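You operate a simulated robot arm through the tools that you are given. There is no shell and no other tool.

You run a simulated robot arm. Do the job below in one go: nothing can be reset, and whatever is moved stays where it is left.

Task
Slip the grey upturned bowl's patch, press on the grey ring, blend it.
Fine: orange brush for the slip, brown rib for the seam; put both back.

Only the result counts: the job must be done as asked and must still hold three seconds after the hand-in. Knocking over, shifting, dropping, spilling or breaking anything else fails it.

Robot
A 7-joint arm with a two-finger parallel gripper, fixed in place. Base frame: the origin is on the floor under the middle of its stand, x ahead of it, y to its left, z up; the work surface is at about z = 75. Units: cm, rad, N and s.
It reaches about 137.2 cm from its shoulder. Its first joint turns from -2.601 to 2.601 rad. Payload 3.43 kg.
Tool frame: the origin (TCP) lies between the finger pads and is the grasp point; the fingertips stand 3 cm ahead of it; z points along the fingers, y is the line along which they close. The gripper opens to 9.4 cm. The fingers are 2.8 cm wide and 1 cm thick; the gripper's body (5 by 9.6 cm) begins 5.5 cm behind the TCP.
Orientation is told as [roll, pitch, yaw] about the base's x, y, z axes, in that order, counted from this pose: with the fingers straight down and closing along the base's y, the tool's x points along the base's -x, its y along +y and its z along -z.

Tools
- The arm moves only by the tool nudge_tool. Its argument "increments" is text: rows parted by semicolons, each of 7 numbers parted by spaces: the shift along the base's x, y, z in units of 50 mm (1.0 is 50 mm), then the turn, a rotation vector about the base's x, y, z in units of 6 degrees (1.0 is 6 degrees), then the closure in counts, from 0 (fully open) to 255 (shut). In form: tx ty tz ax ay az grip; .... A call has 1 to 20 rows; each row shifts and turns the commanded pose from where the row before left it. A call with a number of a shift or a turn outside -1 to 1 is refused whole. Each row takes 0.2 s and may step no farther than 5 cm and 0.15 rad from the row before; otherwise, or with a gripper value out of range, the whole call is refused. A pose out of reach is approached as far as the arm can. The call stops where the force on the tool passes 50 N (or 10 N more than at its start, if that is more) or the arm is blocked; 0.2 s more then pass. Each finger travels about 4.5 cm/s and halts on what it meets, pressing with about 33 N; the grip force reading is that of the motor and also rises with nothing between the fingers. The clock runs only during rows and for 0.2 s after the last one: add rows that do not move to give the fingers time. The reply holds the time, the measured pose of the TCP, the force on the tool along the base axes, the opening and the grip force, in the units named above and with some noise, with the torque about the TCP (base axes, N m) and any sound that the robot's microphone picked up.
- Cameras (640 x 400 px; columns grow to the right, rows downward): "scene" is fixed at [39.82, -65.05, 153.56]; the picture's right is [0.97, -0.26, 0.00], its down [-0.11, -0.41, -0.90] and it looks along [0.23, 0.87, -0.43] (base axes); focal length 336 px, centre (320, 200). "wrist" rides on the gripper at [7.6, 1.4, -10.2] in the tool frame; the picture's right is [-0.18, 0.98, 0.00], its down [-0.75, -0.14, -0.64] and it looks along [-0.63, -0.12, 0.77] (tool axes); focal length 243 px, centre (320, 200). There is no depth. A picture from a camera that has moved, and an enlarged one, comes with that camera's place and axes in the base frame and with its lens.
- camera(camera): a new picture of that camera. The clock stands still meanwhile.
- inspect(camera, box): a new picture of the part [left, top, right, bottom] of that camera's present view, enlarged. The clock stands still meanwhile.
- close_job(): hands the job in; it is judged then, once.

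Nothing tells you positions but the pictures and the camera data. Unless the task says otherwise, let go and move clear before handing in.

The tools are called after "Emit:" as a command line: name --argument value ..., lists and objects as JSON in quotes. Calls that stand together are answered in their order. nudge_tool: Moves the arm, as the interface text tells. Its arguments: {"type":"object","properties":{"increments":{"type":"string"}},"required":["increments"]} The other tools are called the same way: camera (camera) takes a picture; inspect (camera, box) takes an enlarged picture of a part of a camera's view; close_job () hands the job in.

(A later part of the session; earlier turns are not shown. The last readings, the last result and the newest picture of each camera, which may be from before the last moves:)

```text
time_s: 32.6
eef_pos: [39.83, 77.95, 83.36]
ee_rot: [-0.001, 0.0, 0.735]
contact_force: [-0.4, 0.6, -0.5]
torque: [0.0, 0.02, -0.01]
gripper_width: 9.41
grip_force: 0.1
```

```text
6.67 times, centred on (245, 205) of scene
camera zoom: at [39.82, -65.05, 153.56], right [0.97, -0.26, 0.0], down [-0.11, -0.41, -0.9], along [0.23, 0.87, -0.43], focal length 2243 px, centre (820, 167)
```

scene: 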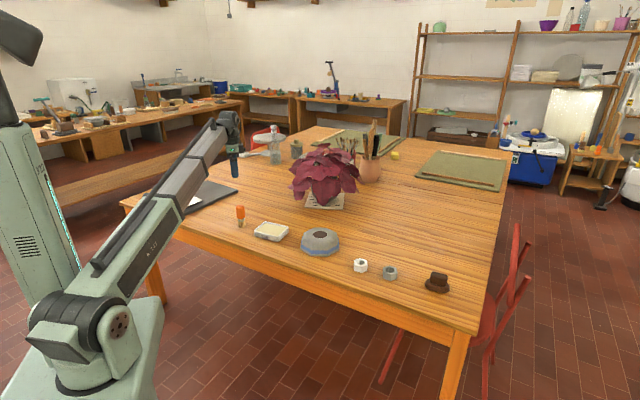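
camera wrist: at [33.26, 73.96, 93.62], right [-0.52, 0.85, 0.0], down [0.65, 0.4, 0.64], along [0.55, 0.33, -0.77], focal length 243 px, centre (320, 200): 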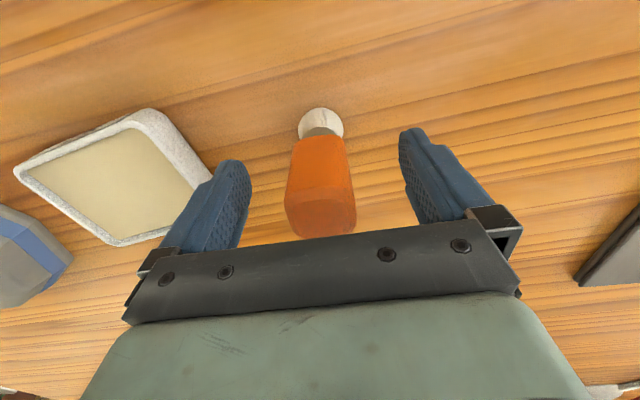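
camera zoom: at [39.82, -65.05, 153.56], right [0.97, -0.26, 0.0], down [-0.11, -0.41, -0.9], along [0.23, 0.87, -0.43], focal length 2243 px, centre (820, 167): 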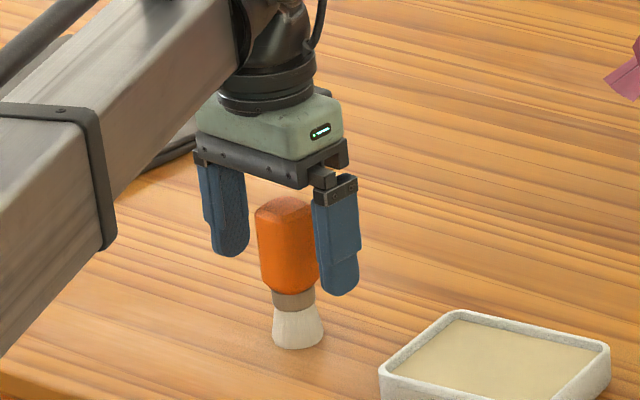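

The brush stands upright where it was, with the gripper clear. Next I'll rise and travel to the grey ring near (91, 25.4), turning the yaw back to 0.

Emit:
nudge_tool --increments "0 0 0.6 0 0 0 0; 0 0 1 0 0 0 0; 0 0 1 0 0 0 0; 0.64 -0.656 0 0 0 -1 0; 0.64 -0.656 0 0 0 -1 0; 0.64 -0.656 0 0 0 -1 0; 0.64 -0.656 0 0 0 -1 0; 0.64 -0.656 0 0 0 -1 0; 0.64 -0.656 0 0 0 -1 0; 0.64 -0.656 0 0 0 -1 0; 0.64 -0.656 0 0 0 0 0; 0.64 -0.656 0 0 0 0 0; 0.64 -0.656 0 0 0 0 0; 0.64 -0.656 0 0 0 0 0; 0.64 -0.656 0 0 0 0 0; 0.64 -0.656 0 0 0 0 0; 0.64 -0.656 0 0 0 0 0; 0.64 -0.656 0 0 0 0 0; 0.64 -0.656 0 0 0 0 0; 0 0 0 0 0 0 0"

Emit:
camera --camera "wrist"

Emit:
camera --camera "scene"

```text
time_s: 36.8
eef_pos: [91.14, 25.22, 96.38]
ee_rot: [0.001, 0.0, 0.001]
contact_force: [-1.0, -1.1, 0.6]
torque: [0.0, -0.02, 0.02]
gripper_width: 9.4
grip_force: 0.1
```

```text
taken
camera wrist: at [83.63, 26.76, 106.53], right [0.18, 0.98, 0.0], down [0.75, -0.14, 0.64], along [0.63, -0.12, -0.77], focal length 243 px, centre (320, 200)
```

wrist: 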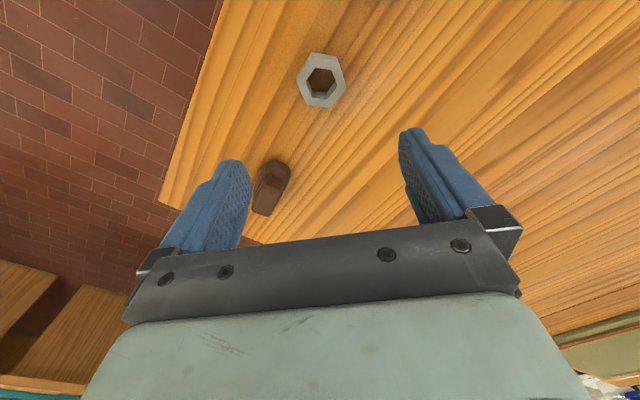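

```text
taken
```

scene: 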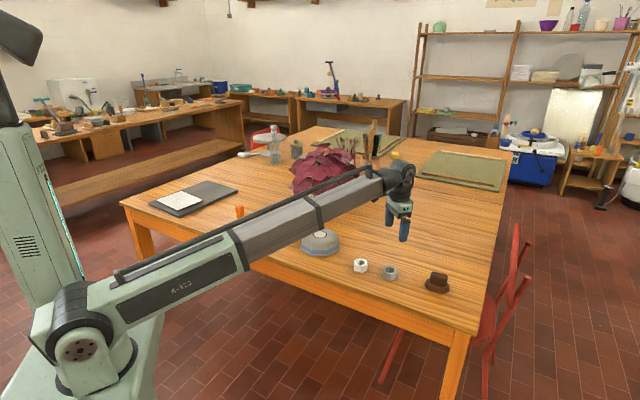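

The ring is in view below and the brown rib lies just beyond it. I'll enlarge both to get position and orientation.

Emit:
inspect --camera "wrist" --box '[280, 35, 360, 125]'

Emit:
inspect --camera "wrist" --box '[220, 130, 320, 240]'

Emit:
inspect --camera "scene" --box '[340, 240, 460, 310]'

```text
4.44 times, centred on (320, 80) of wrist
camera zoom: at [83.63, 26.76, 106.53], right [0.18, 0.98, 0.0], down [0.75, -0.14, 0.64], along [0.63, -0.12, -0.77], focal length 1078 px, centre (320, 733)
```

zoom: 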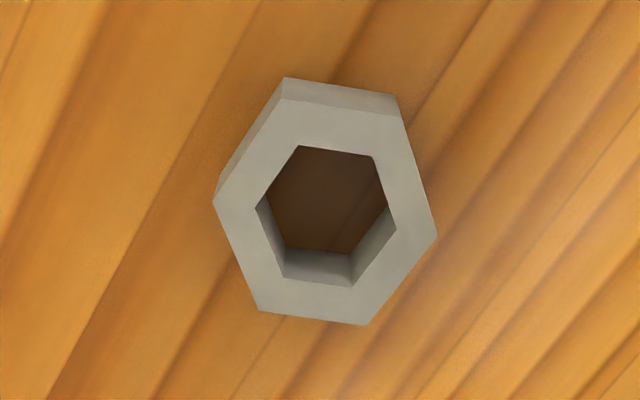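

```text
3.64 times, centred on (270, 185) of wrist
camera zoom: at [83.63, 26.76, 106.53], right [0.18, 0.98, 0.0], down [0.75, -0.14, 0.64], along [0.63, -0.12, -0.77], focal length 882 px, centre (502, 254)
```

zoom: 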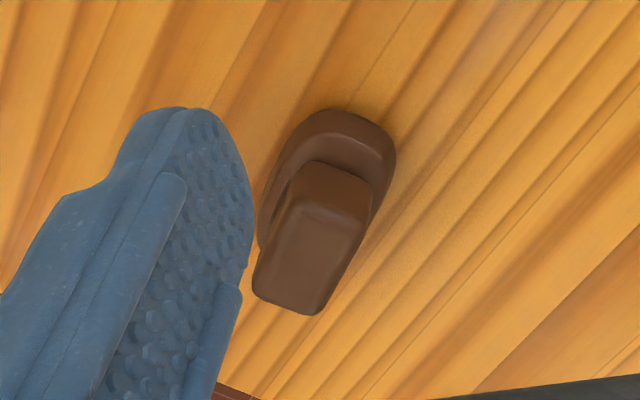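

```text
5.33 times, centred on (400, 275) of scene
camera zoom: at [39.82, -65.05, 153.56], right [0.97, -0.26, 0.0], down [-0.11, -0.41, -0.9], along [0.23, 0.87, -0.43], focal length 1794 px, centre (-107, -200)
```

zoom: 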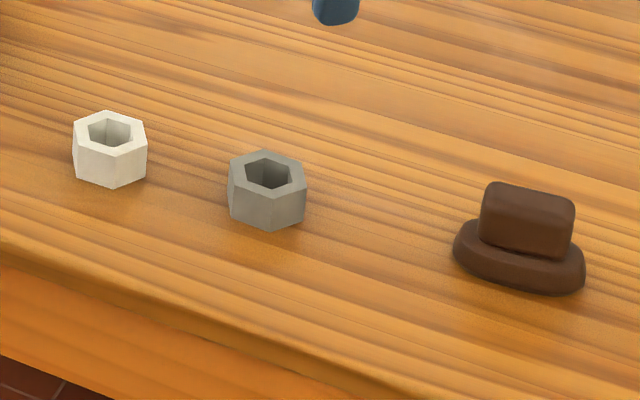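

The ring's centre is at about (90.97, 25.58). Its flats face 42°, 102° and 162°, so a 12° yaw lines the fingers up with a pair of flats. I'll go down to fingertip height just above the table.

Emit:
nudge_tool --increments "0 0.017 -0.9 0 0 1 0; 0 0.017 -0.9 0 0 1 0; 0 0 -0.8 0 0 0 0; 0 0 -0.5 0 0 0 0; 0 0 -0.3 0 0 0 0; 0 0 -0.1 0 0 0 0; 0 0 0 0 0 0 0"

Emit:
camera --camera "wrist"

Emit:
inspect --camera "scene" --box '[340, 230, 460, 310]'

```text
time_s: 38.4
eef_pos: [91.04, 25.72, 78.88]
ee_rot: [0.001, 0.001, 0.21]
contact_force: [-0.3, 0.6, -0.3]
torque: [0.01, 0.0, 0.01]
gripper_width: 9.41
grip_force: 0.0
```

```text
taken
camera wrist: at [83.5, 25.48, 89.03], right [-0.02, 1.0, 0.0], down [0.77, 0.02, 0.64], along [0.64, 0.02, -0.77], focal length 243 px, centre (320, 200)
```

wrist: 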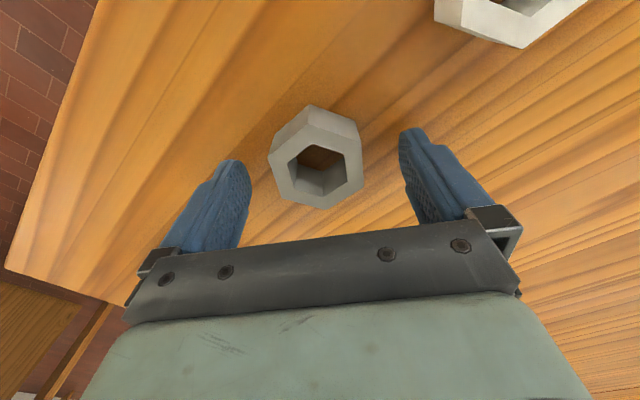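

```text
5.00 times, centred on (400, 270) of scene
camera zoom: at [39.82, -65.05, 153.56], right [0.97, -0.26, 0.0], down [-0.11, -0.41, -0.9], along [0.23, 0.87, -0.43], focal length 1682 px, centre (-80, -150)
```

zoom: 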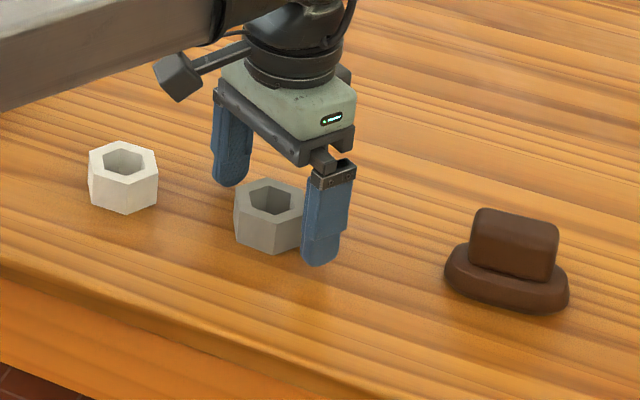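

Emit:
inspect --camera "wrist" --box '[220, 90, 420, 230]'

```text
2.86 times, centred on (320, 160) of wrist
camera zoom: at [83.5, 25.48, 89.03], right [-0.02, 1.0, 0.0], down [0.77, 0.02, 0.64], along [0.64, 0.02, -0.77], focal length 693 px, centre (320, 314)
```

zoom: 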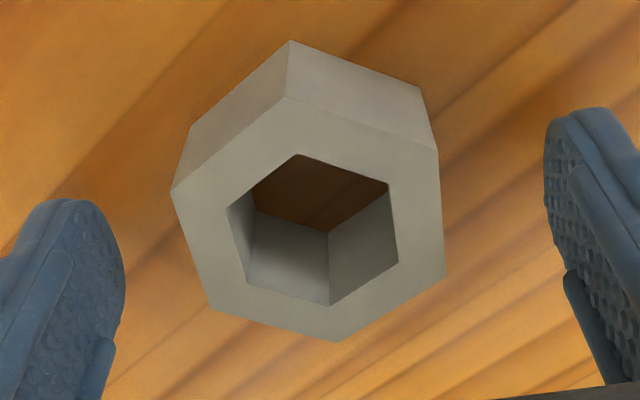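

The ring is centred between the fingers. I'll go 2 mm lower and close on the flats.

Emit:
nudge_tool --increments "0 0 -0.04 0 0 0 0; 0 0 0 0 0 0 100; 0 0 0 0 0 0 255; 0 0 0 0 0 0 255; 0 0 0 0 0 0 255; 0 0 0 0 0 0 255; 0 0 0 0 0 0 255"

Emit:
inspect --camera "wrist" --box '[220, 90, 420, 230]'

Emit:
inspect --camera "scene" --box '[340, 230, 460, 310]'

```text
time_s: 40.0
eef_pos: [91.16, 25.63, 78.49]
ee_rot: [0.0, -0.001, 0.209]
contact_force: [-0.2, -0.5, -0.1]
torque: [-0.01, -0.01, -0.02]
gripper_width: 5.25
grip_force: 32.8
```

```text
2.86 times, centred on (320, 160) of wrist
camera zoom: at [83.48, 25.48, 88.86], right [-0.02, 1.0, 0.0], down [0.77, 0.02, 0.64], along [0.64, 0.02, -0.77], focal length 693 px, centre (320, 314)
```

zoom: 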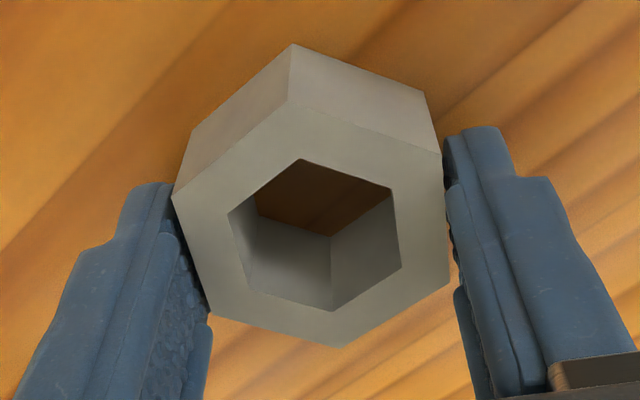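

```text
5.00 times, centred on (400, 270) of scene
camera zoom: at [39.82, -65.05, 153.56], right [0.97, -0.26, 0.0], down [-0.11, -0.41, -0.9], along [0.23, 0.87, -0.43], focal length 1682 px, centre (-80, -150)
```

zoom: 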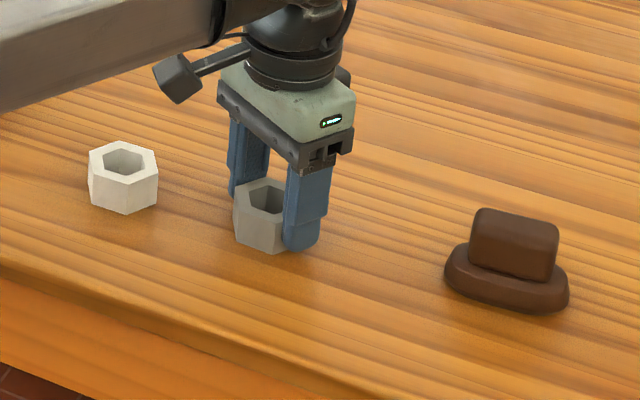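

The ring is gripped at a 5.25 cm opening with its flats on the pads. I'll lift it and carry it over the slipped patch at about (71.37, 52.18).

Emit:
nudge_tool --increments "0 0 0.3 0 0 0 255; 0 0 0.8 0 0 0 255; 0 0 0.8 0 0 0 255; 0 0 0.78 0 0 0 255; -0.4908 0.665 0 0 0 0 255; -0.4908 0.665 0 0 0 0 255; -0.4908 0.665 0 0 0 0 255; -0.4908 0.665 0 0 0 0 255; -0.4908 0.665 0 0 0 0 255; -0.4908 0.665 0 0 0 0 255; -0.4908 0.665 0 0 0 0 255; -0.4908 0.665 0 0 0 0 255; 0 0 0 0 0 0 255"

Emit:
camera --camera "wrist"

Emit:
inspect --camera "scene" --box '[270, 190, 370, 260]'

```text
time_s: 42.8
eef_pos: [71.33, 52.32, 92.1]
ee_rot: [0.001, 0.0, 0.21]
contact_force: [0.4, -0.1, -0.4]
torque: [0.03, 0.0, 0.02]
gripper_width: 0.01
grip_force: 33.5
```

```text
taken
camera wrist: at [63.65, 52.17, 102.37], right [-0.02, 1.0, 0.0], down [0.77, 0.02, 0.64], along [0.64, 0.02, -0.77], focal length 243 px, centre (320, 200)
```

wrist: 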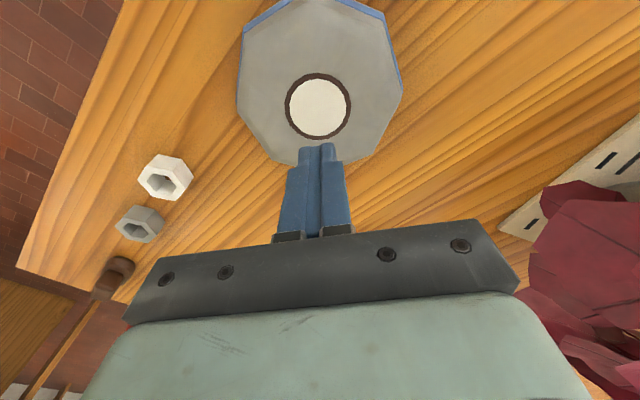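

```text
5.71 times, centred on (320, 225) of scene
camera zoom: at [39.82, -65.05, 153.56], right [0.97, -0.26, 0.0], down [-0.11, -0.41, -0.9], along [0.23, 0.87, -0.43], focal length 1922 px, centre (320, 57)
```

zoom: 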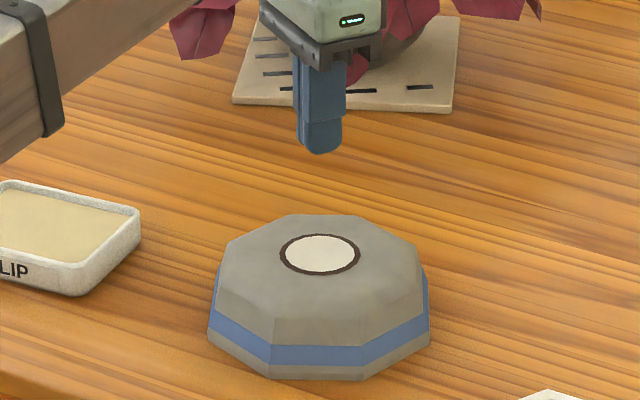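

The ring slipped out of the fingers during the lift and the gripper is empty. I'll look at where the ring is now.

Emit:
inspect --camera "scene" --box '[340, 230, 460, 310]'

Emit:
inspect --camera "wrist" --box '[90, 140, 210, 300]'

Emit:
inspect --camera "wrist" --box '[230, 0, 410, 160]'

```text
5.00 times, centred on (400, 270) of scene
camera zoom: at [39.82, -65.05, 153.56], right [0.97, -0.26, 0.0], down [-0.11, -0.41, -0.9], along [0.23, 0.87, -0.43], focal length 1682 px, centre (-80, -150)
```

zoom: 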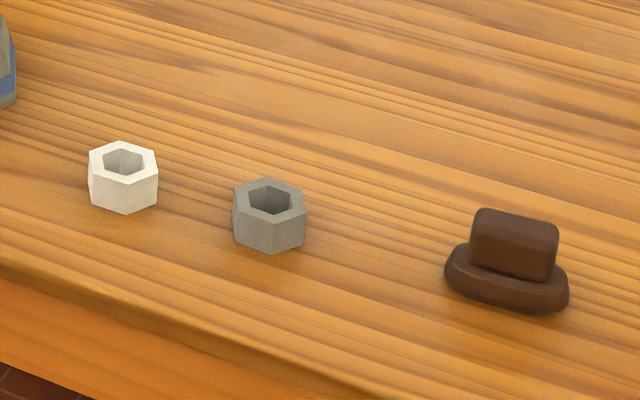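

```text
2.50 times, centred on (150, 220) of wrist
camera zoom: at [63.65, 52.17, 102.37], right [-0.02, 1.0, 0.0], down [0.77, 0.02, 0.64], along [0.64, 0.02, -0.77], focal length 606 px, centre (745, 150)
```

zoom: 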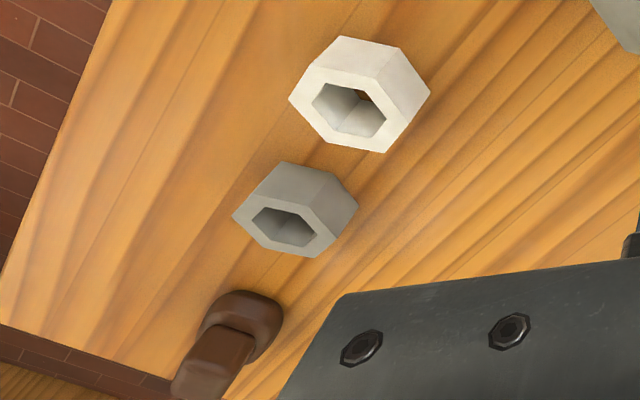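

```text
2.50 times, centred on (320, 80) of wrist
camera zoom: at [63.65, 52.17, 102.37], right [-0.02, 1.0, 0.0], down [0.77, 0.02, 0.64], along [0.64, 0.02, -0.77], focal length 606 px, centre (320, 500)
```

zoom: 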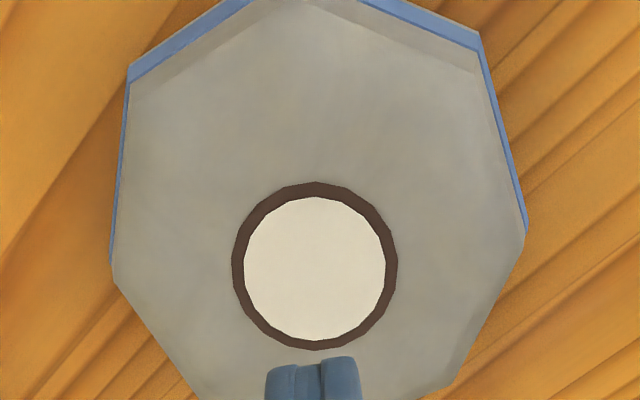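

The grey ring still stands in its place, unmoved. I'll go back, grip lower with the fingertips nearly at the table, and lift gently.

Emit:
nudge_tool --increments "0.4908 -0.665 0 0 0 0 0; 0.4908 -0.665 0 0 0 0 0; 0.4908 -0.665 0 0 0 0 0; 0.4908 -0.665 0 0 0 0 0; 0.4908 -0.665 0 0 0 0 0; 0.4908 -0.665 0 0 0 0 0; 0.4908 -0.665 0 0 0 0 0; 0.4908 -0.665 0 0 0 0 0; 0 0 -0.7 0 0 0 0; 0 0 -0.7 0 0 0 0; 0 0 -0.6 0 0 0 0; 0 0 -0.4 0 0 0 0; 0 0 -0.2 0 0 0 0; 0 0 -0.1 0 0 0 0; 0 0 0 0 0 0 0"

Emit:
inspect --camera "wrist" --box '[220, 90, 420, 230]'

Emit:
inspect --camera "scene" --box '[370, 245, 430, 285]'

```text
time_s: 46.0
eef_pos: [90.88, 25.52, 78.48]
ee_rot: [0.002, 0.0, 0.21]
contact_force: [0.1, 0.4, -0.4]
torque: [0.05, -0.01, 0.06]
gripper_width: 9.4
grip_force: 0.0
```

```text
2.86 times, centred on (320, 160) of wrist
camera zoom: at [83.33, 25.46, 88.81], right [-0.02, 1.0, 0.0], down [0.77, 0.02, 0.64], along [0.64, 0.02, -0.77], focal length 693 px, centre (320, 314)
```

zoom: 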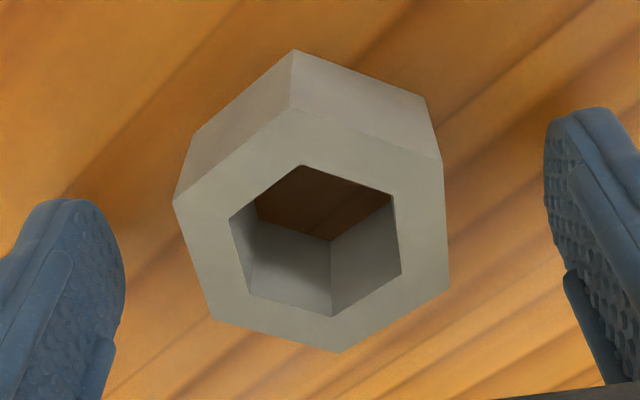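

```text
10.00 times, centred on (400, 265) of scene
camera zoom: at [39.82, -65.05, 153.56], right [0.97, -0.26, 0.0], down [-0.11, -0.41, -0.9], along [0.23, 0.87, -0.43], focal length 3364 px, centre (-480, -450)
```

zoom: 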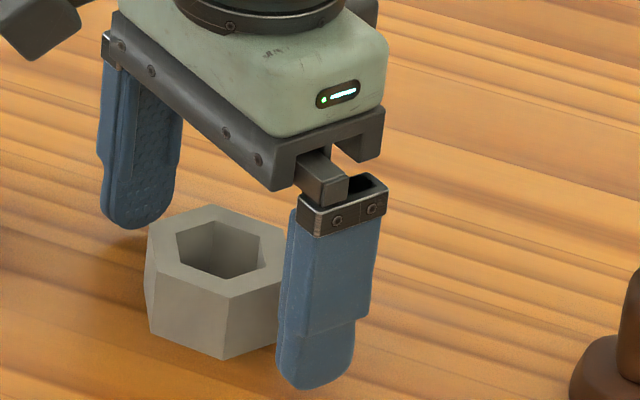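

The fingertips are already close to the table. I'll lower 3 mm more, watch for table contact, then close and test with a very small lift.

Emit:
nudge_tool --increments "0.02 0.01 -0.03 0 0 0 0; 0 0 -0.03 0 0 0 0; 0 0 0 0 0 0 0"

```text
time_s: 46.8
eef_pos: [91.14, 25.67, 78.32]
ee_rot: [0.001, 0.0, 0.21]
contact_force: [0.2, 0.2, -0.3]
torque: [-0.02, -0.01, 0.02]
gripper_width: 9.4
grip_force: 0.1
```

Emit:
nudge_tool --increments "0 0 0 0 0 0 90; 0 0 0 0 0 0 110; 0 0 0 0 0 0 255; 0 0 0 0 0 0 255; 0 0 0 0 0 0 255; 0 0 0 0 0 0 255; 0 0 0 0 0 0 255; 0 0 0 0 0 0 255; 0 0 0 0 0 0 255"

Emit:
inspect --camera "wrist" --box '[220, 90, 420, 230]'

Emit:
inspect --camera "scene" --box '[370, 245, 430, 285]'

```text
time_s: 48.8
eef_pos: [91.13, 25.77, 78.32]
ee_rot: [-0.002, 0.001, 0.21]
contact_force: [0.4, -0.5, 3.4]
torque: [-0.03, -0.01, 0.01]
gripper_width: 5.25
grip_force: 33.9
```

```text
2.86 times, centred on (320, 160) of wrist
camera zoom: at [83.47, 25.53, 88.57], right [-0.02, 1.0, 0.0], down [0.77, 0.02, 0.64], along [0.64, 0.02, -0.77], focal length 693 px, centre (320, 314)
```

zoom: 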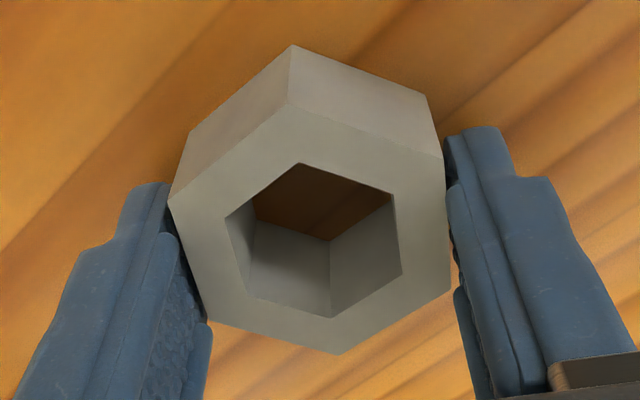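

```text
10.00 times, centred on (400, 265) of scene
camera zoom: at [39.82, -65.05, 153.56], right [0.97, -0.26, 0.0], down [-0.11, -0.41, -0.9], along [0.23, 0.87, -0.43], focal length 3364 px, centre (-480, -450)
```

zoom: 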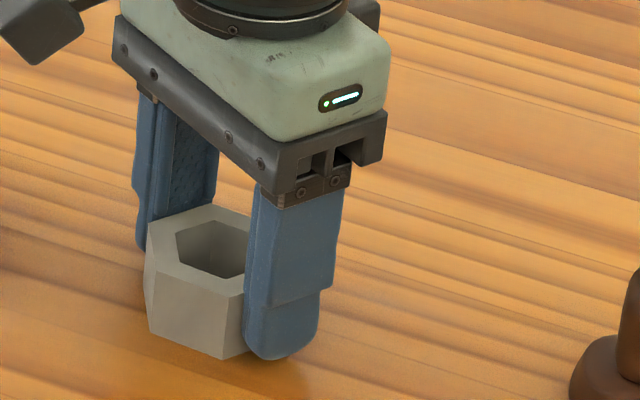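

It's gripped again at 5.25 cm, lower than before. I'll lift only about 1 cm, slowly, and check.

Emit:
nudge_tool --increments "0 0 0 0 0 0 255; 0 0 0.03 0 0 0 255; 0 0 0.04 0 0 0 255; 0 0 0.04 0 0 0 255; 0 0 0.04 0 0 0 255; 0 0 0.05 0 0 0 255; 0 0 0 0 0 0 255"

Emit:
inspect --camera "scene" --box '[370, 245, 430, 285]'

```text
time_s: 50.4
eef_pos: [91.14, 25.68, 79.34]
ee_rot: [0.0, 0.001, 0.21]
contact_force: [-0.1, 0.3, -0.5]
torque: [0.03, 0.0, 0.03]
gripper_width: 5.26
grip_force: 33.2
```

```text
10.00 times, centred on (400, 265) of scene
camera zoom: at [39.82, -65.05, 153.56], right [0.97, -0.26, 0.0], down [-0.11, -0.41, -0.9], along [0.23, 0.87, -0.43], focal length 3364 px, centre (-480, -450)
```

zoom: 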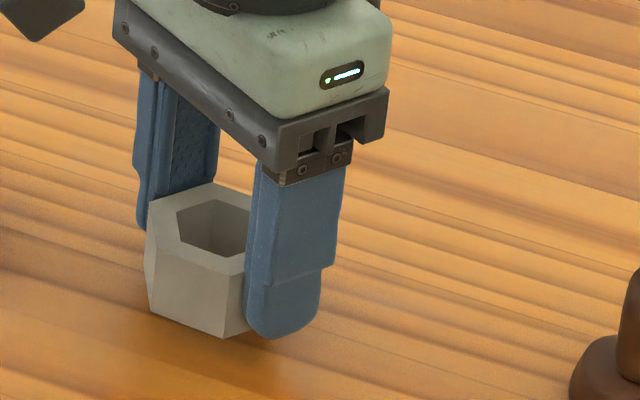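

The ring is off the table and held. I'll lift it smoothly to a safe height.

Emit:
nudge_tool --increments "0 0 0.08 0 0 0 255; 0 0 0.14 0 0 0 255; 0 0 0.2 0 0 0 255; 0 0 0.25 0 0 0 255; 0 0 0.26 0 0 0 255; 0 0 0.26 0 0 0 255; 0 0 0.25 0 0 0 255; 0 0 0.2 0 0 0 255; 0 0 0.11 0 0 0 255; 0 0 0.05 0 0 0 255; 0 0 0 0 0 0 255"

Emit:
inspect --camera "scene" --box '[350, 215, 440, 285]'

```text
time_s: 52.8
eef_pos: [91.02, 25.62, 88.23]
ee_rot: [0.001, 0.0, 0.208]
contact_force: [-0.3, 0.4, -1.2]
torque: [0.04, 0.04, -0.02]
gripper_width: 5.25
grip_force: 32.8
```

```text
5.71 times, centred on (395, 250) of scene
camera zoom: at [39.82, -65.05, 153.56], right [0.97, -0.26, 0.0], down [-0.11, -0.41, -0.9], along [0.23, 0.87, -0.43], focal length 1922 px, centre (-109, -86)
```

zoom: 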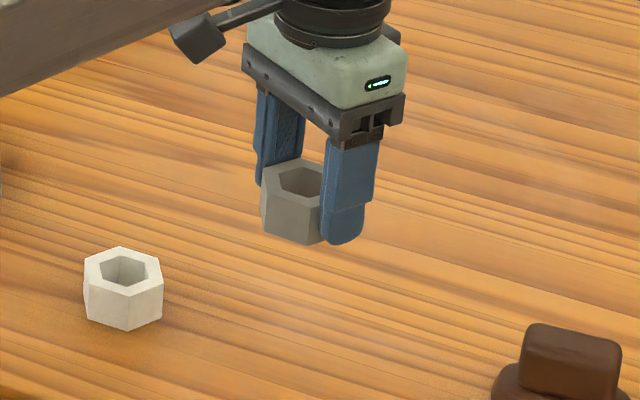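

The ring is securely held. I'll carry it gently to above the patch centre.

Emit:
nudge_tool --increments "-0.1032 0.1401 0 0 0 0 255; -0.2063 0.2802 0 0 0 0 255; -0.3095 0.4203 0 0 0 0 255; -0.3439 0.467 0 0 0 0 255; -0.3439 0.467 0 0 0 0 255; -0.3439 0.467 0 0 0 0 255; -0.3439 0.467 0 0 0 0 255; -0.3439 0.467 0 0 0 0 255; -0.3439 0.467 0 0 0 0 255; -0.3439 0.467 0 0 0 0 255; -0.3439 0.467 0 0 0 0 255; -0.2751 0.3736 0 0 0 0 255; -0.1719 0.2335 0 0 0 0 255; -0.1032 0.1401 0 0 0 0 255; 0 0 0 0 0 0 255"

Emit:
camera --camera "wrist"

Emit:
inspect --camera "wrist" --box '[220, 60, 420, 220]'

Emit:
inspect --camera "scene" --box '[280, 195, 360, 255]'

```text
time_s: 56.0
eef_pos: [71.49, 52.4, 88.41]
ee_rot: [0.0, 0.002, 0.209]
contact_force: [-1.0, 0.0, -1.1]
torque: [0.02, 0.0, 0.02]
gripper_width: 5.25
grip_force: 33.0
```

```text
taken
camera wrist: at [63.81, 52.25, 98.68], right [-0.02, 1.0, 0.0], down [0.77, 0.02, 0.64], along [0.64, 0.02, -0.77], focal length 243 px, centre (320, 200)
```

wrist: 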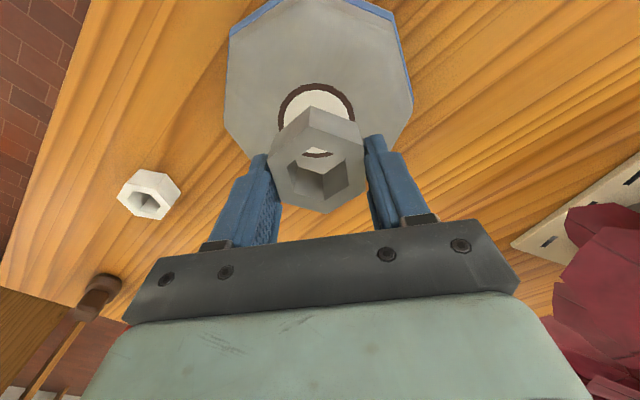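

```text
2.50 times, centred on (320, 140) of wrist
camera zoom: at [63.81, 52.25, 98.68], right [-0.02, 1.0, 0.0], down [0.77, 0.02, 0.64], along [0.64, 0.02, -0.77], focal length 606 px, centre (320, 350)
```

zoom: 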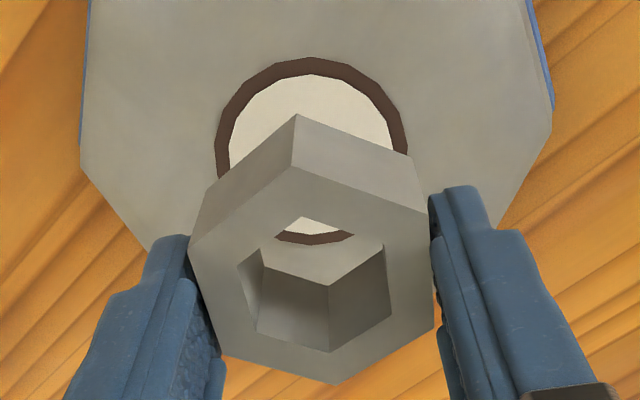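

```text
6.67 times, centred on (320, 225) of scene
camera zoom: at [39.82, -65.05, 153.56], right [0.97, -0.26, 0.0], down [-0.11, -0.41, -0.9], along [0.23, 0.87, -0.43], focal length 2243 px, centre (320, 33)
```

zoom: 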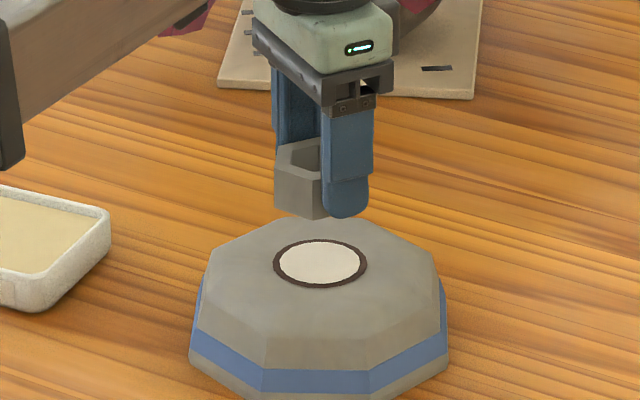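

The ring sits about 2 mm too far in +y relative to the patch. I'll correct that and lower it to just above the surface.

Emit:
nudge_tool --increments "0 -0.042 -0.1 0 0 0 255; 0 0 -0.25 0 0 0 255; 0 0 -0.25 0 0 0 255; 0 0 -0.15 0 0 0 255; 0 0 -0.08 0 0 0 255; 0 0 0 0 0 0 255; 0 0 0 0 0 0 255"

Emit:
inspect --camera "wrist" --box '[220, 60, 420, 220]'

Emit:
inspect --camera "scene" --box '[295, 210, 345, 248]'

```text
time_s: 57.6
eef_pos: [71.52, 52.23, 84.25]
ee_rot: [0.002, -0.001, 0.21]
contact_force: [-0.6, -0.9, -1.2]
torque: [0.02, -0.01, -0.01]
gripper_width: 5.25
grip_force: 33.0
```

```text
2.50 times, centred on (320, 140) of wrist
camera zoom: at [63.87, 52.0, 94.42], right [-0.02, 1.0, 0.0], down [0.77, 0.02, 0.64], along [0.64, 0.02, -0.77], focal length 606 px, centre (320, 350)
```

zoom: 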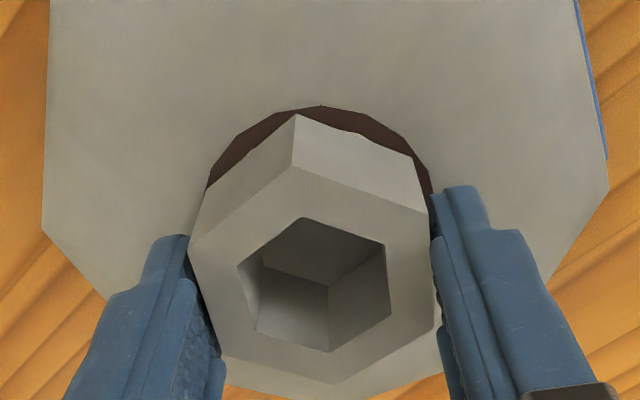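

```text
10.53 times, centred on (320, 229) of scene
camera zoom: at [39.82, -65.05, 153.56], right [0.97, -0.26, 0.0], down [-0.11, -0.41, -0.9], along [0.23, 0.87, -0.43], focal length 3542 px, centre (320, -105)
```

zoom: 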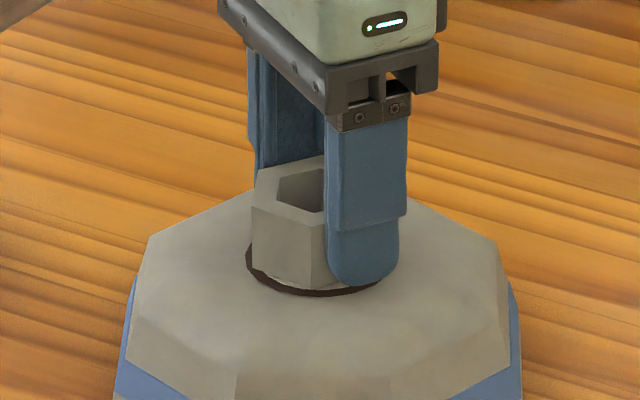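

The ring is well centred on the patch. I'll lower it onto the surface in small steps.

Emit:
nudge_tool --increments "0 0 -0.04 0 0 0 255; 0 0 -0.03 0 0 0 255; 0 0 -0.02 0 0 0 255; 0 0 0 0 0 0 255"

```text
time_s: 58.6
eef_pos: [71.45, 52.12, 83.79]
ee_rot: [0.0, -0.001, 0.21]
contact_force: [0.4, 0.5, 6.0]
torque: [0.01, 0.0, 0.02]
gripper_width: 5.26
grip_force: 32.9
```

Contact is at about 6 N. I'll press the ring down more firmly while still holding it.

Emit:
nudge_tool --increments "0 0 -0.02 0 0 0 255; 0 0 -0.01 0 0 0 255; 0 0 0 0 0 0 255; 0 0 0 0 0 0 255; 0 0 0 0 0 0 255; 0 0 0 0 0 0 255"

Emit:
inspect --camera "scene" --box '[295, 210, 345, 248]'

Emit:
inspect --camera "wrist" --box '[220, 60, 420, 220]'

```text
time_s: 60.0
eef_pos: [71.5, 52.2, 83.66]
ee_rot: [0.001, -0.004, 0.209]
contact_force: [5.8, 6.5, 35.3]
torque: [0.17, 0.11, -0.03]
gripper_width: 5.25
grip_force: 32.8
```

```text
10.53 times, centred on (320, 229) of scene
camera zoom: at [39.82, -65.05, 153.56], right [0.97, -0.26, 0.0], down [-0.11, -0.41, -0.9], along [0.23, 0.87, -0.43], focal length 3542 px, centre (320, -105)
```

zoom: 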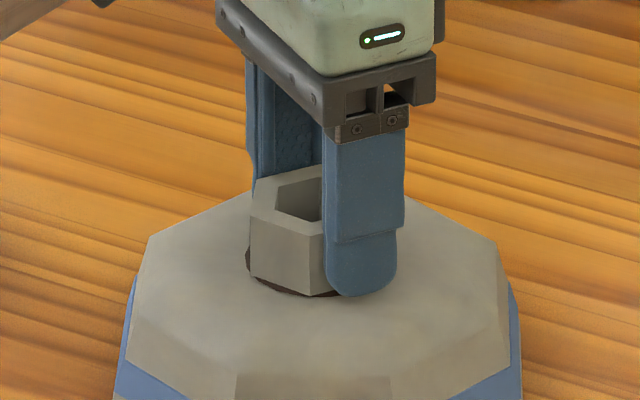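

```text
2.50 times, centred on (320, 140) of wrist
camera zoom: at [63.78, 52.0, 93.91], right [-0.02, 1.0, 0.0], down [0.77, 0.02, 0.64], along [0.64, 0.02, -0.77], focal length 606 px, centre (320, 350)
```

zoom: 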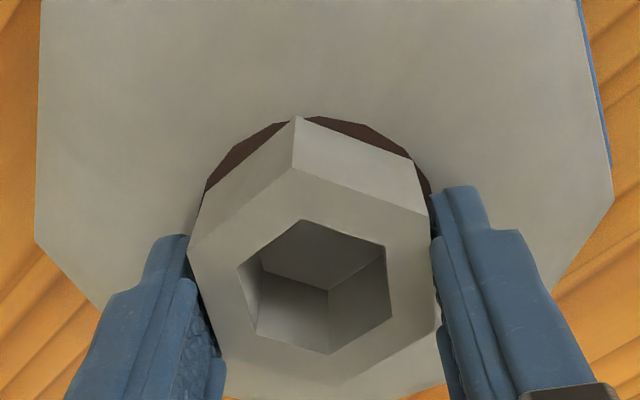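

The press reads about 35 N. I'll ease the force off, then open the fingers to see how the ring sits.

Emit:
nudge_tool --increments "0 0 0 0 0 0 255; 0 0 0.02 0 0 0 255; 0 0 0 0 0 0 255"

```text
time_s: 60.8
eef_pos: [71.5, 52.26, 83.74]
ee_rot: [0.0, 0.0, 0.208]
contact_force: [5.6, 9.5, 24.1]
torque: [0.3, -0.11, -0.04]
gripper_width: 5.28
grip_force: 33.1
```

Some sideways force remains, so I'll shift slightly to relieve it before letting go.

Emit:
nudge_tool --increments "0.008 0.014 0.012 0 0 0 255; 0 0 0 0 0 0 255"

```text
time_s: 61.4
eef_pos: [71.48, 52.14, 83.59]
ee_rot: [0.0, 0.002, 0.209]
contact_force: [-2.4, 0.9, 8.7]
torque: [0.87, -0.28, 0.05]
gripper_width: 5.21
grip_force: 32.8
```

Emit:
nudge_tool --increments "0 0 0 0 0 0 110; 0 0 0 0 0 0 90; 0 0 0 0 0 0 60; 0 0 0 0 0 0 30; 0 0 0 0 0 0 30; 0 0 0 0 0 0 30"

Emit:
inspect --camera "scene" --box '[295, 210, 345, 248]'

Emit:
inspect --camera "wrist" --box '[220, 60, 420, 220]'

```text
time_s: 62.8
eef_pos: [71.66, 52.23, 83.7]
ee_rot: [0.0, 0.0, 0.21]
contact_force: [-0.5, 0.4, 0.4]
torque: [0.02, -0.01, 0.03]
gripper_width: 8.3
grip_force: 0.1
```

```text
10.53 times, centred on (320, 229) of scene
camera zoom: at [39.82, -65.05, 153.56], right [0.97, -0.26, 0.0], down [-0.11, -0.41, -0.9], along [0.23, 0.87, -0.43], focal length 3542 px, centre (320, -105)
```

zoom: 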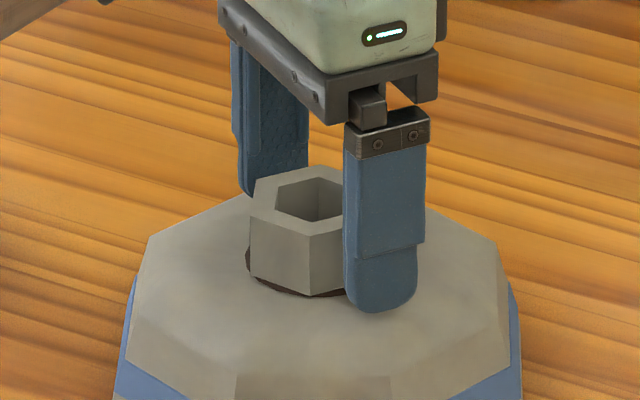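

```text
2.50 times, centred on (320, 140) of wrist
camera zoom: at [63.9, 52.09, 93.96], right [-0.02, 1.0, 0.0], down [0.77, 0.02, 0.64], along [0.64, 0.02, -0.77], focal length 606 px, centre (320, 350)
```

zoom: 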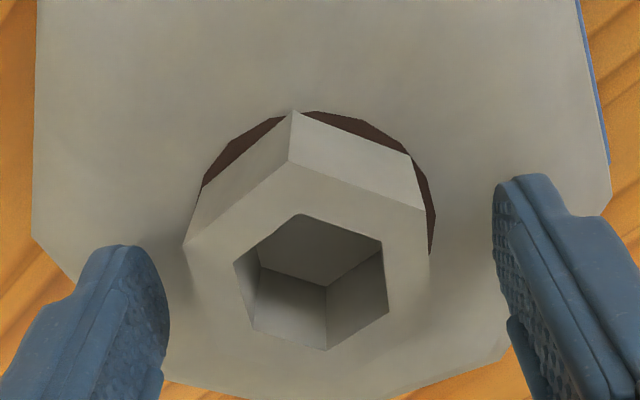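

The ring stands on the patch and the bowl looks unmoved. I'll raise the hand for a clear look.

Emit:
nudge_tool --increments "0 0 0.3 0 0 0 30; 0 0 0.6 0 0 0 30; 0 0 0.6 0 0 0 30; 0 0 0.6 0 0 0 30; 0 0 0 0 0 0 0"

Emit:
inspect --camera "scene" --box '[295, 210, 345, 248]'

Emit:
inspect --camera "wrist" --box '[230, 0, 410, 160]'

Emit:
camera --camera "wrist"

```text
time_s: 64.0
eef_pos: [71.67, 52.18, 94.17]
ee_rot: [-0.001, 0.0, 0.209]
contact_force: [-0.2, 0.1, 0.4]
torque: [-0.01, 0.0, -0.01]
gripper_width: 9.4
grip_force: 0.1
```

```text
10.53 times, centred on (320, 229) of scene
camera zoom: at [39.82, -65.05, 153.56], right [0.97, -0.26, 0.0], down [-0.11, -0.41, -0.9], along [0.23, 0.87, -0.43], focal length 3542 px, centre (320, -105)
```

zoom: 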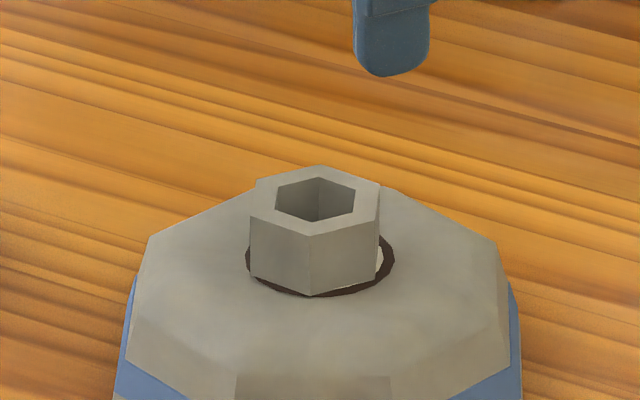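

```text
2.50 times, centred on (320, 80) of wrist
camera zoom: at [63.97, 52.11, 104.53], right [-0.02, 1.0, 0.0], down [0.77, 0.02, 0.64], along [0.64, 0.02, -0.77], focal length 606 px, centre (320, 500)
```

zoom: 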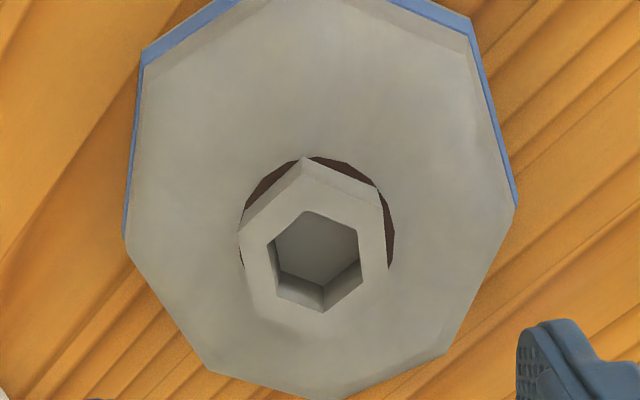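

```text
taken
camera wrist: at [63.97, 52.11, 104.53], right [-0.02, 1.0, 0.0], down [0.77, 0.02, 0.64], along [0.64, 0.02, -0.77], focal length 243 px, centre (320, 200)
```

wrist: 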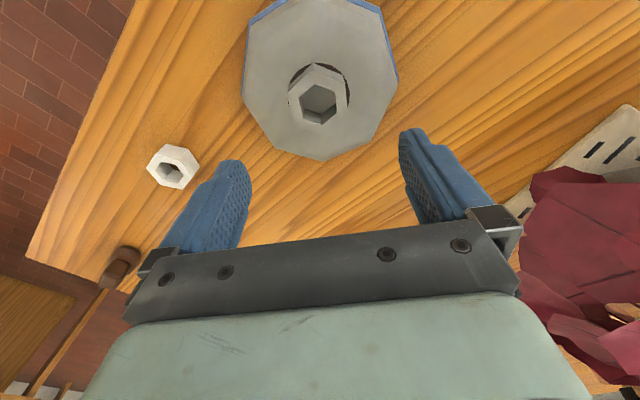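

Emit:
inspect --camera "wrist" --box '[280, 55, 360, 135]'

Emit:
inspect --camera "scene" --box '[308, 222, 336, 242]'

```text
5.00 times, centred on (320, 95) of wrist
camera zoom: at [63.97, 52.11, 104.53], right [-0.02, 1.0, 0.0], down [0.77, 0.02, 0.64], along [0.64, 0.02, -0.77], focal length 1213 px, centre (320, 725)
```

zoom: 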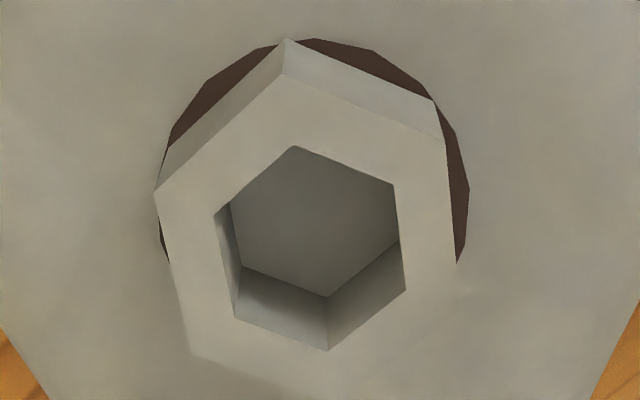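

```text
16.00 times, centred on (322, 232) of scene
camera zoom: at [39.82, -65.05, 153.56], right [0.97, -0.26, 0.0], down [-0.11, -0.41, -0.9], along [0.23, 0.87, -0.43], focal length 5383 px, centre (288, -312)
```

zoom: 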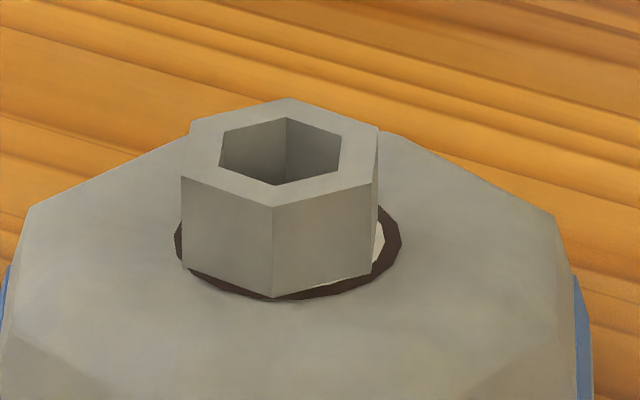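

The ring sits within about 1–2 mm of the patch centre. I'll partly close the fingers so each tip lands on the ring wall, then press straight down on top to make sure it's seated.

Emit:
nudge_tool --increments "-0.09 -0.016 0 0 0 0 169; 0 0 -0.3 0 0 0 169; 0 0 -0.5 0 0 0 169; 0 0 -0.4 0 0 0 169; 0 0 -0.2 0 0 0 169; 0 0 0 0 0 0 169; 0 0 0 0 0 0 169"

Emit:
inspect --camera "wrist" --box '[220, 60, 420, 220]'

Emit:
inspect --camera "scene" --box '[295, 205, 345, 243]'

```text
time_s: 65.6
eef_pos: [71.16, 52.27, 87.24]
ee_rot: [0.0, -0.001, 0.209]
contact_force: [0.2, -0.2, 0.0]
torque: [-0.01, -0.03, -0.02]
gripper_width: 3.16
grip_force: 0.0
```

```text
2.50 times, centred on (320, 140) of wrist
camera zoom: at [63.47, 52.04, 97.49], right [-0.02, 1.0, 0.0], down [0.77, 0.02, 0.64], along [0.64, 0.02, -0.77], focal length 606 px, centre (320, 350)
```

zoom: 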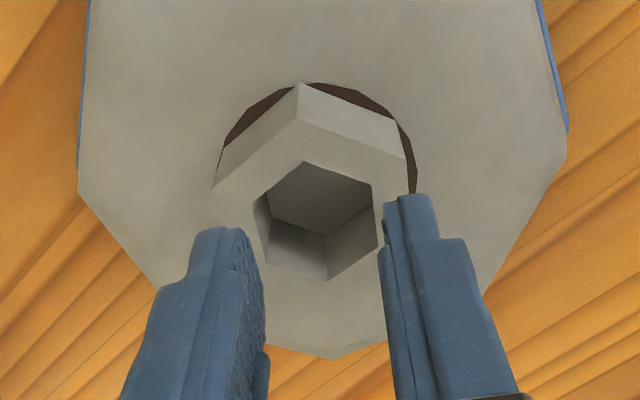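

```text
10.53 times, centred on (320, 224) of scene
camera zoom: at [39.82, -65.05, 153.56], right [0.97, -0.26, 0.0], down [-0.11, -0.41, -0.9], along [0.23, 0.87, -0.43], focal length 3542 px, centre (320, -53)
```

zoom: 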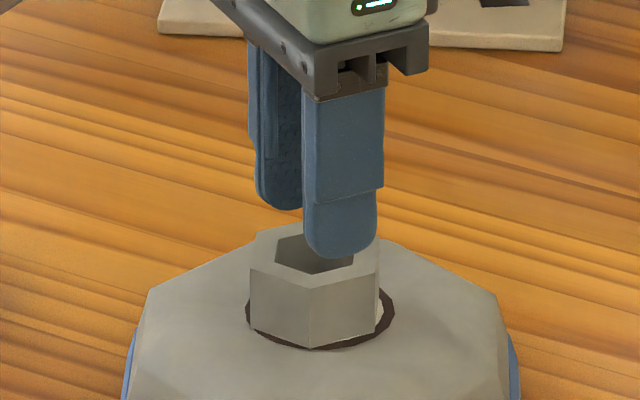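

The fingers are lined up over the ring wall. I'll go down to contact and press.

Emit:
nudge_tool --increments "0 0 -0.12 0 0 0 169; 0 0 -0.08 0 0 0 169; 0 0 -0.03 0 0 0 169; 0 0 0 0 0 0 169"

```text
time_s: 66.6
eef_pos: [71.15, 52.08, 86.33]
ee_rot: [0.002, -0.003, 0.21]
contact_force: [0.5, 1.6, 17.6]
torque: [0.06, -0.01, -0.02]
gripper_width: 3.19
grip_force: 0.0
```

Emit:
nudge_tool --increments "0 0 -0.015 0 0 0 169; 0 0 -0.01 0 0 0 169; 0 0 0 0 0 0 169; 0 0 0 0 0 0 169; 0 0 0 0 0 0 169; 0 0 0 0 0 0 169"

```text
time_s: 68.0
eef_pos: [71.06, 52.16, 86.18]
ee_rot: [0.002, -0.002, 0.209]
contact_force: [-2.0, -1.9, 15.2]
torque: [-0.13, 0.11, -0.04]
gripper_width: 3.17
grip_force: 0.1
stopped in row 6: the force on the tool passed its limit at 50 N (the readings are from after the stop); the commanded pose is now the measured one
```

The press passed 50 N and stopped, so the ring has been pressed firmly. I'll lift off and check it.

Emit:
nudge_tool --increments "0 0 0.1 0 0 0 169; 0 0 0.4 0 0 0 169; 0 0 0.6 0 0 0 169; 0 0 0.6 0 0 0 100; 0 0 0 0 0 0 0"

Emit:
inspect --camera "wrist" --box '[230, 0, 410, 160]'

Emit:
inspect --camera "scene" --box '[295, 210, 345, 248]'

Emit:
inspect --camera "wrist" --box '[280, 55, 360, 135]'

```text
time_s: 69.2
eef_pos: [71.2, 52.17, 94.42]
ee_rot: [0.0, -0.002, 0.209]
contact_force: [0.1, 0.1, 0.1]
torque: [0.0, -0.01, 0.01]
gripper_width: 8.31
grip_force: 0.0
```

```text
2.50 times, centred on (320, 80) of wrist
camera zoom: at [63.46, 52.08, 104.81], right [-0.02, 1.0, 0.0], down [0.77, 0.02, 0.64], along [0.64, 0.02, -0.77], focal length 606 px, centre (320, 500)
```

zoom: 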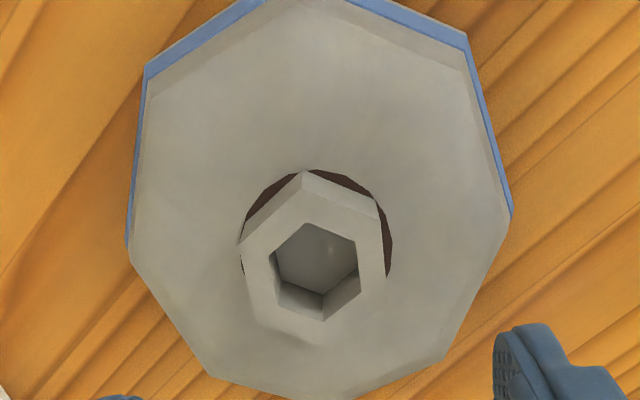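

```text
10.53 times, centred on (320, 229) of scene
camera zoom: at [39.82, -65.05, 153.56], right [0.97, -0.26, 0.0], down [-0.11, -0.41, -0.9], along [0.23, 0.87, -0.43], focal length 3542 px, centre (320, -105)
```

zoom: 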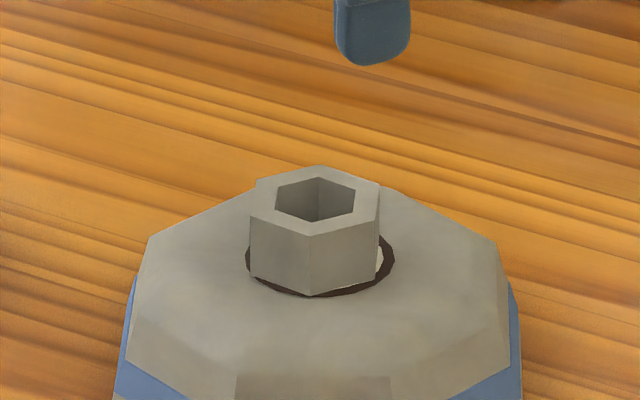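

```text
5.00 times, centred on (320, 95) of wrist
camera zoom: at [63.46, 52.08, 104.81], right [-0.02, 1.0, 0.0], down [0.77, 0.02, 0.64], along [0.64, 0.02, -0.77], focal length 1213 px, centre (320, 725)
```

zoom: 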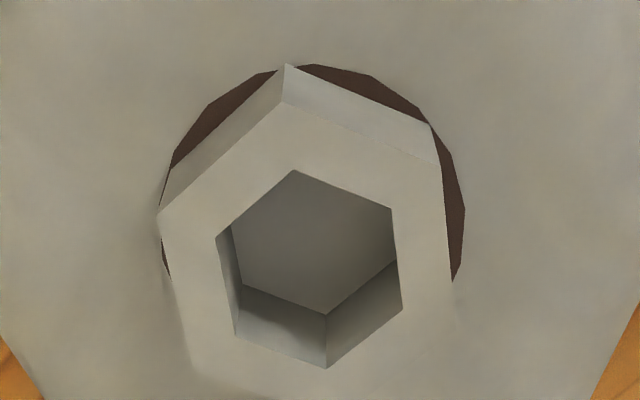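

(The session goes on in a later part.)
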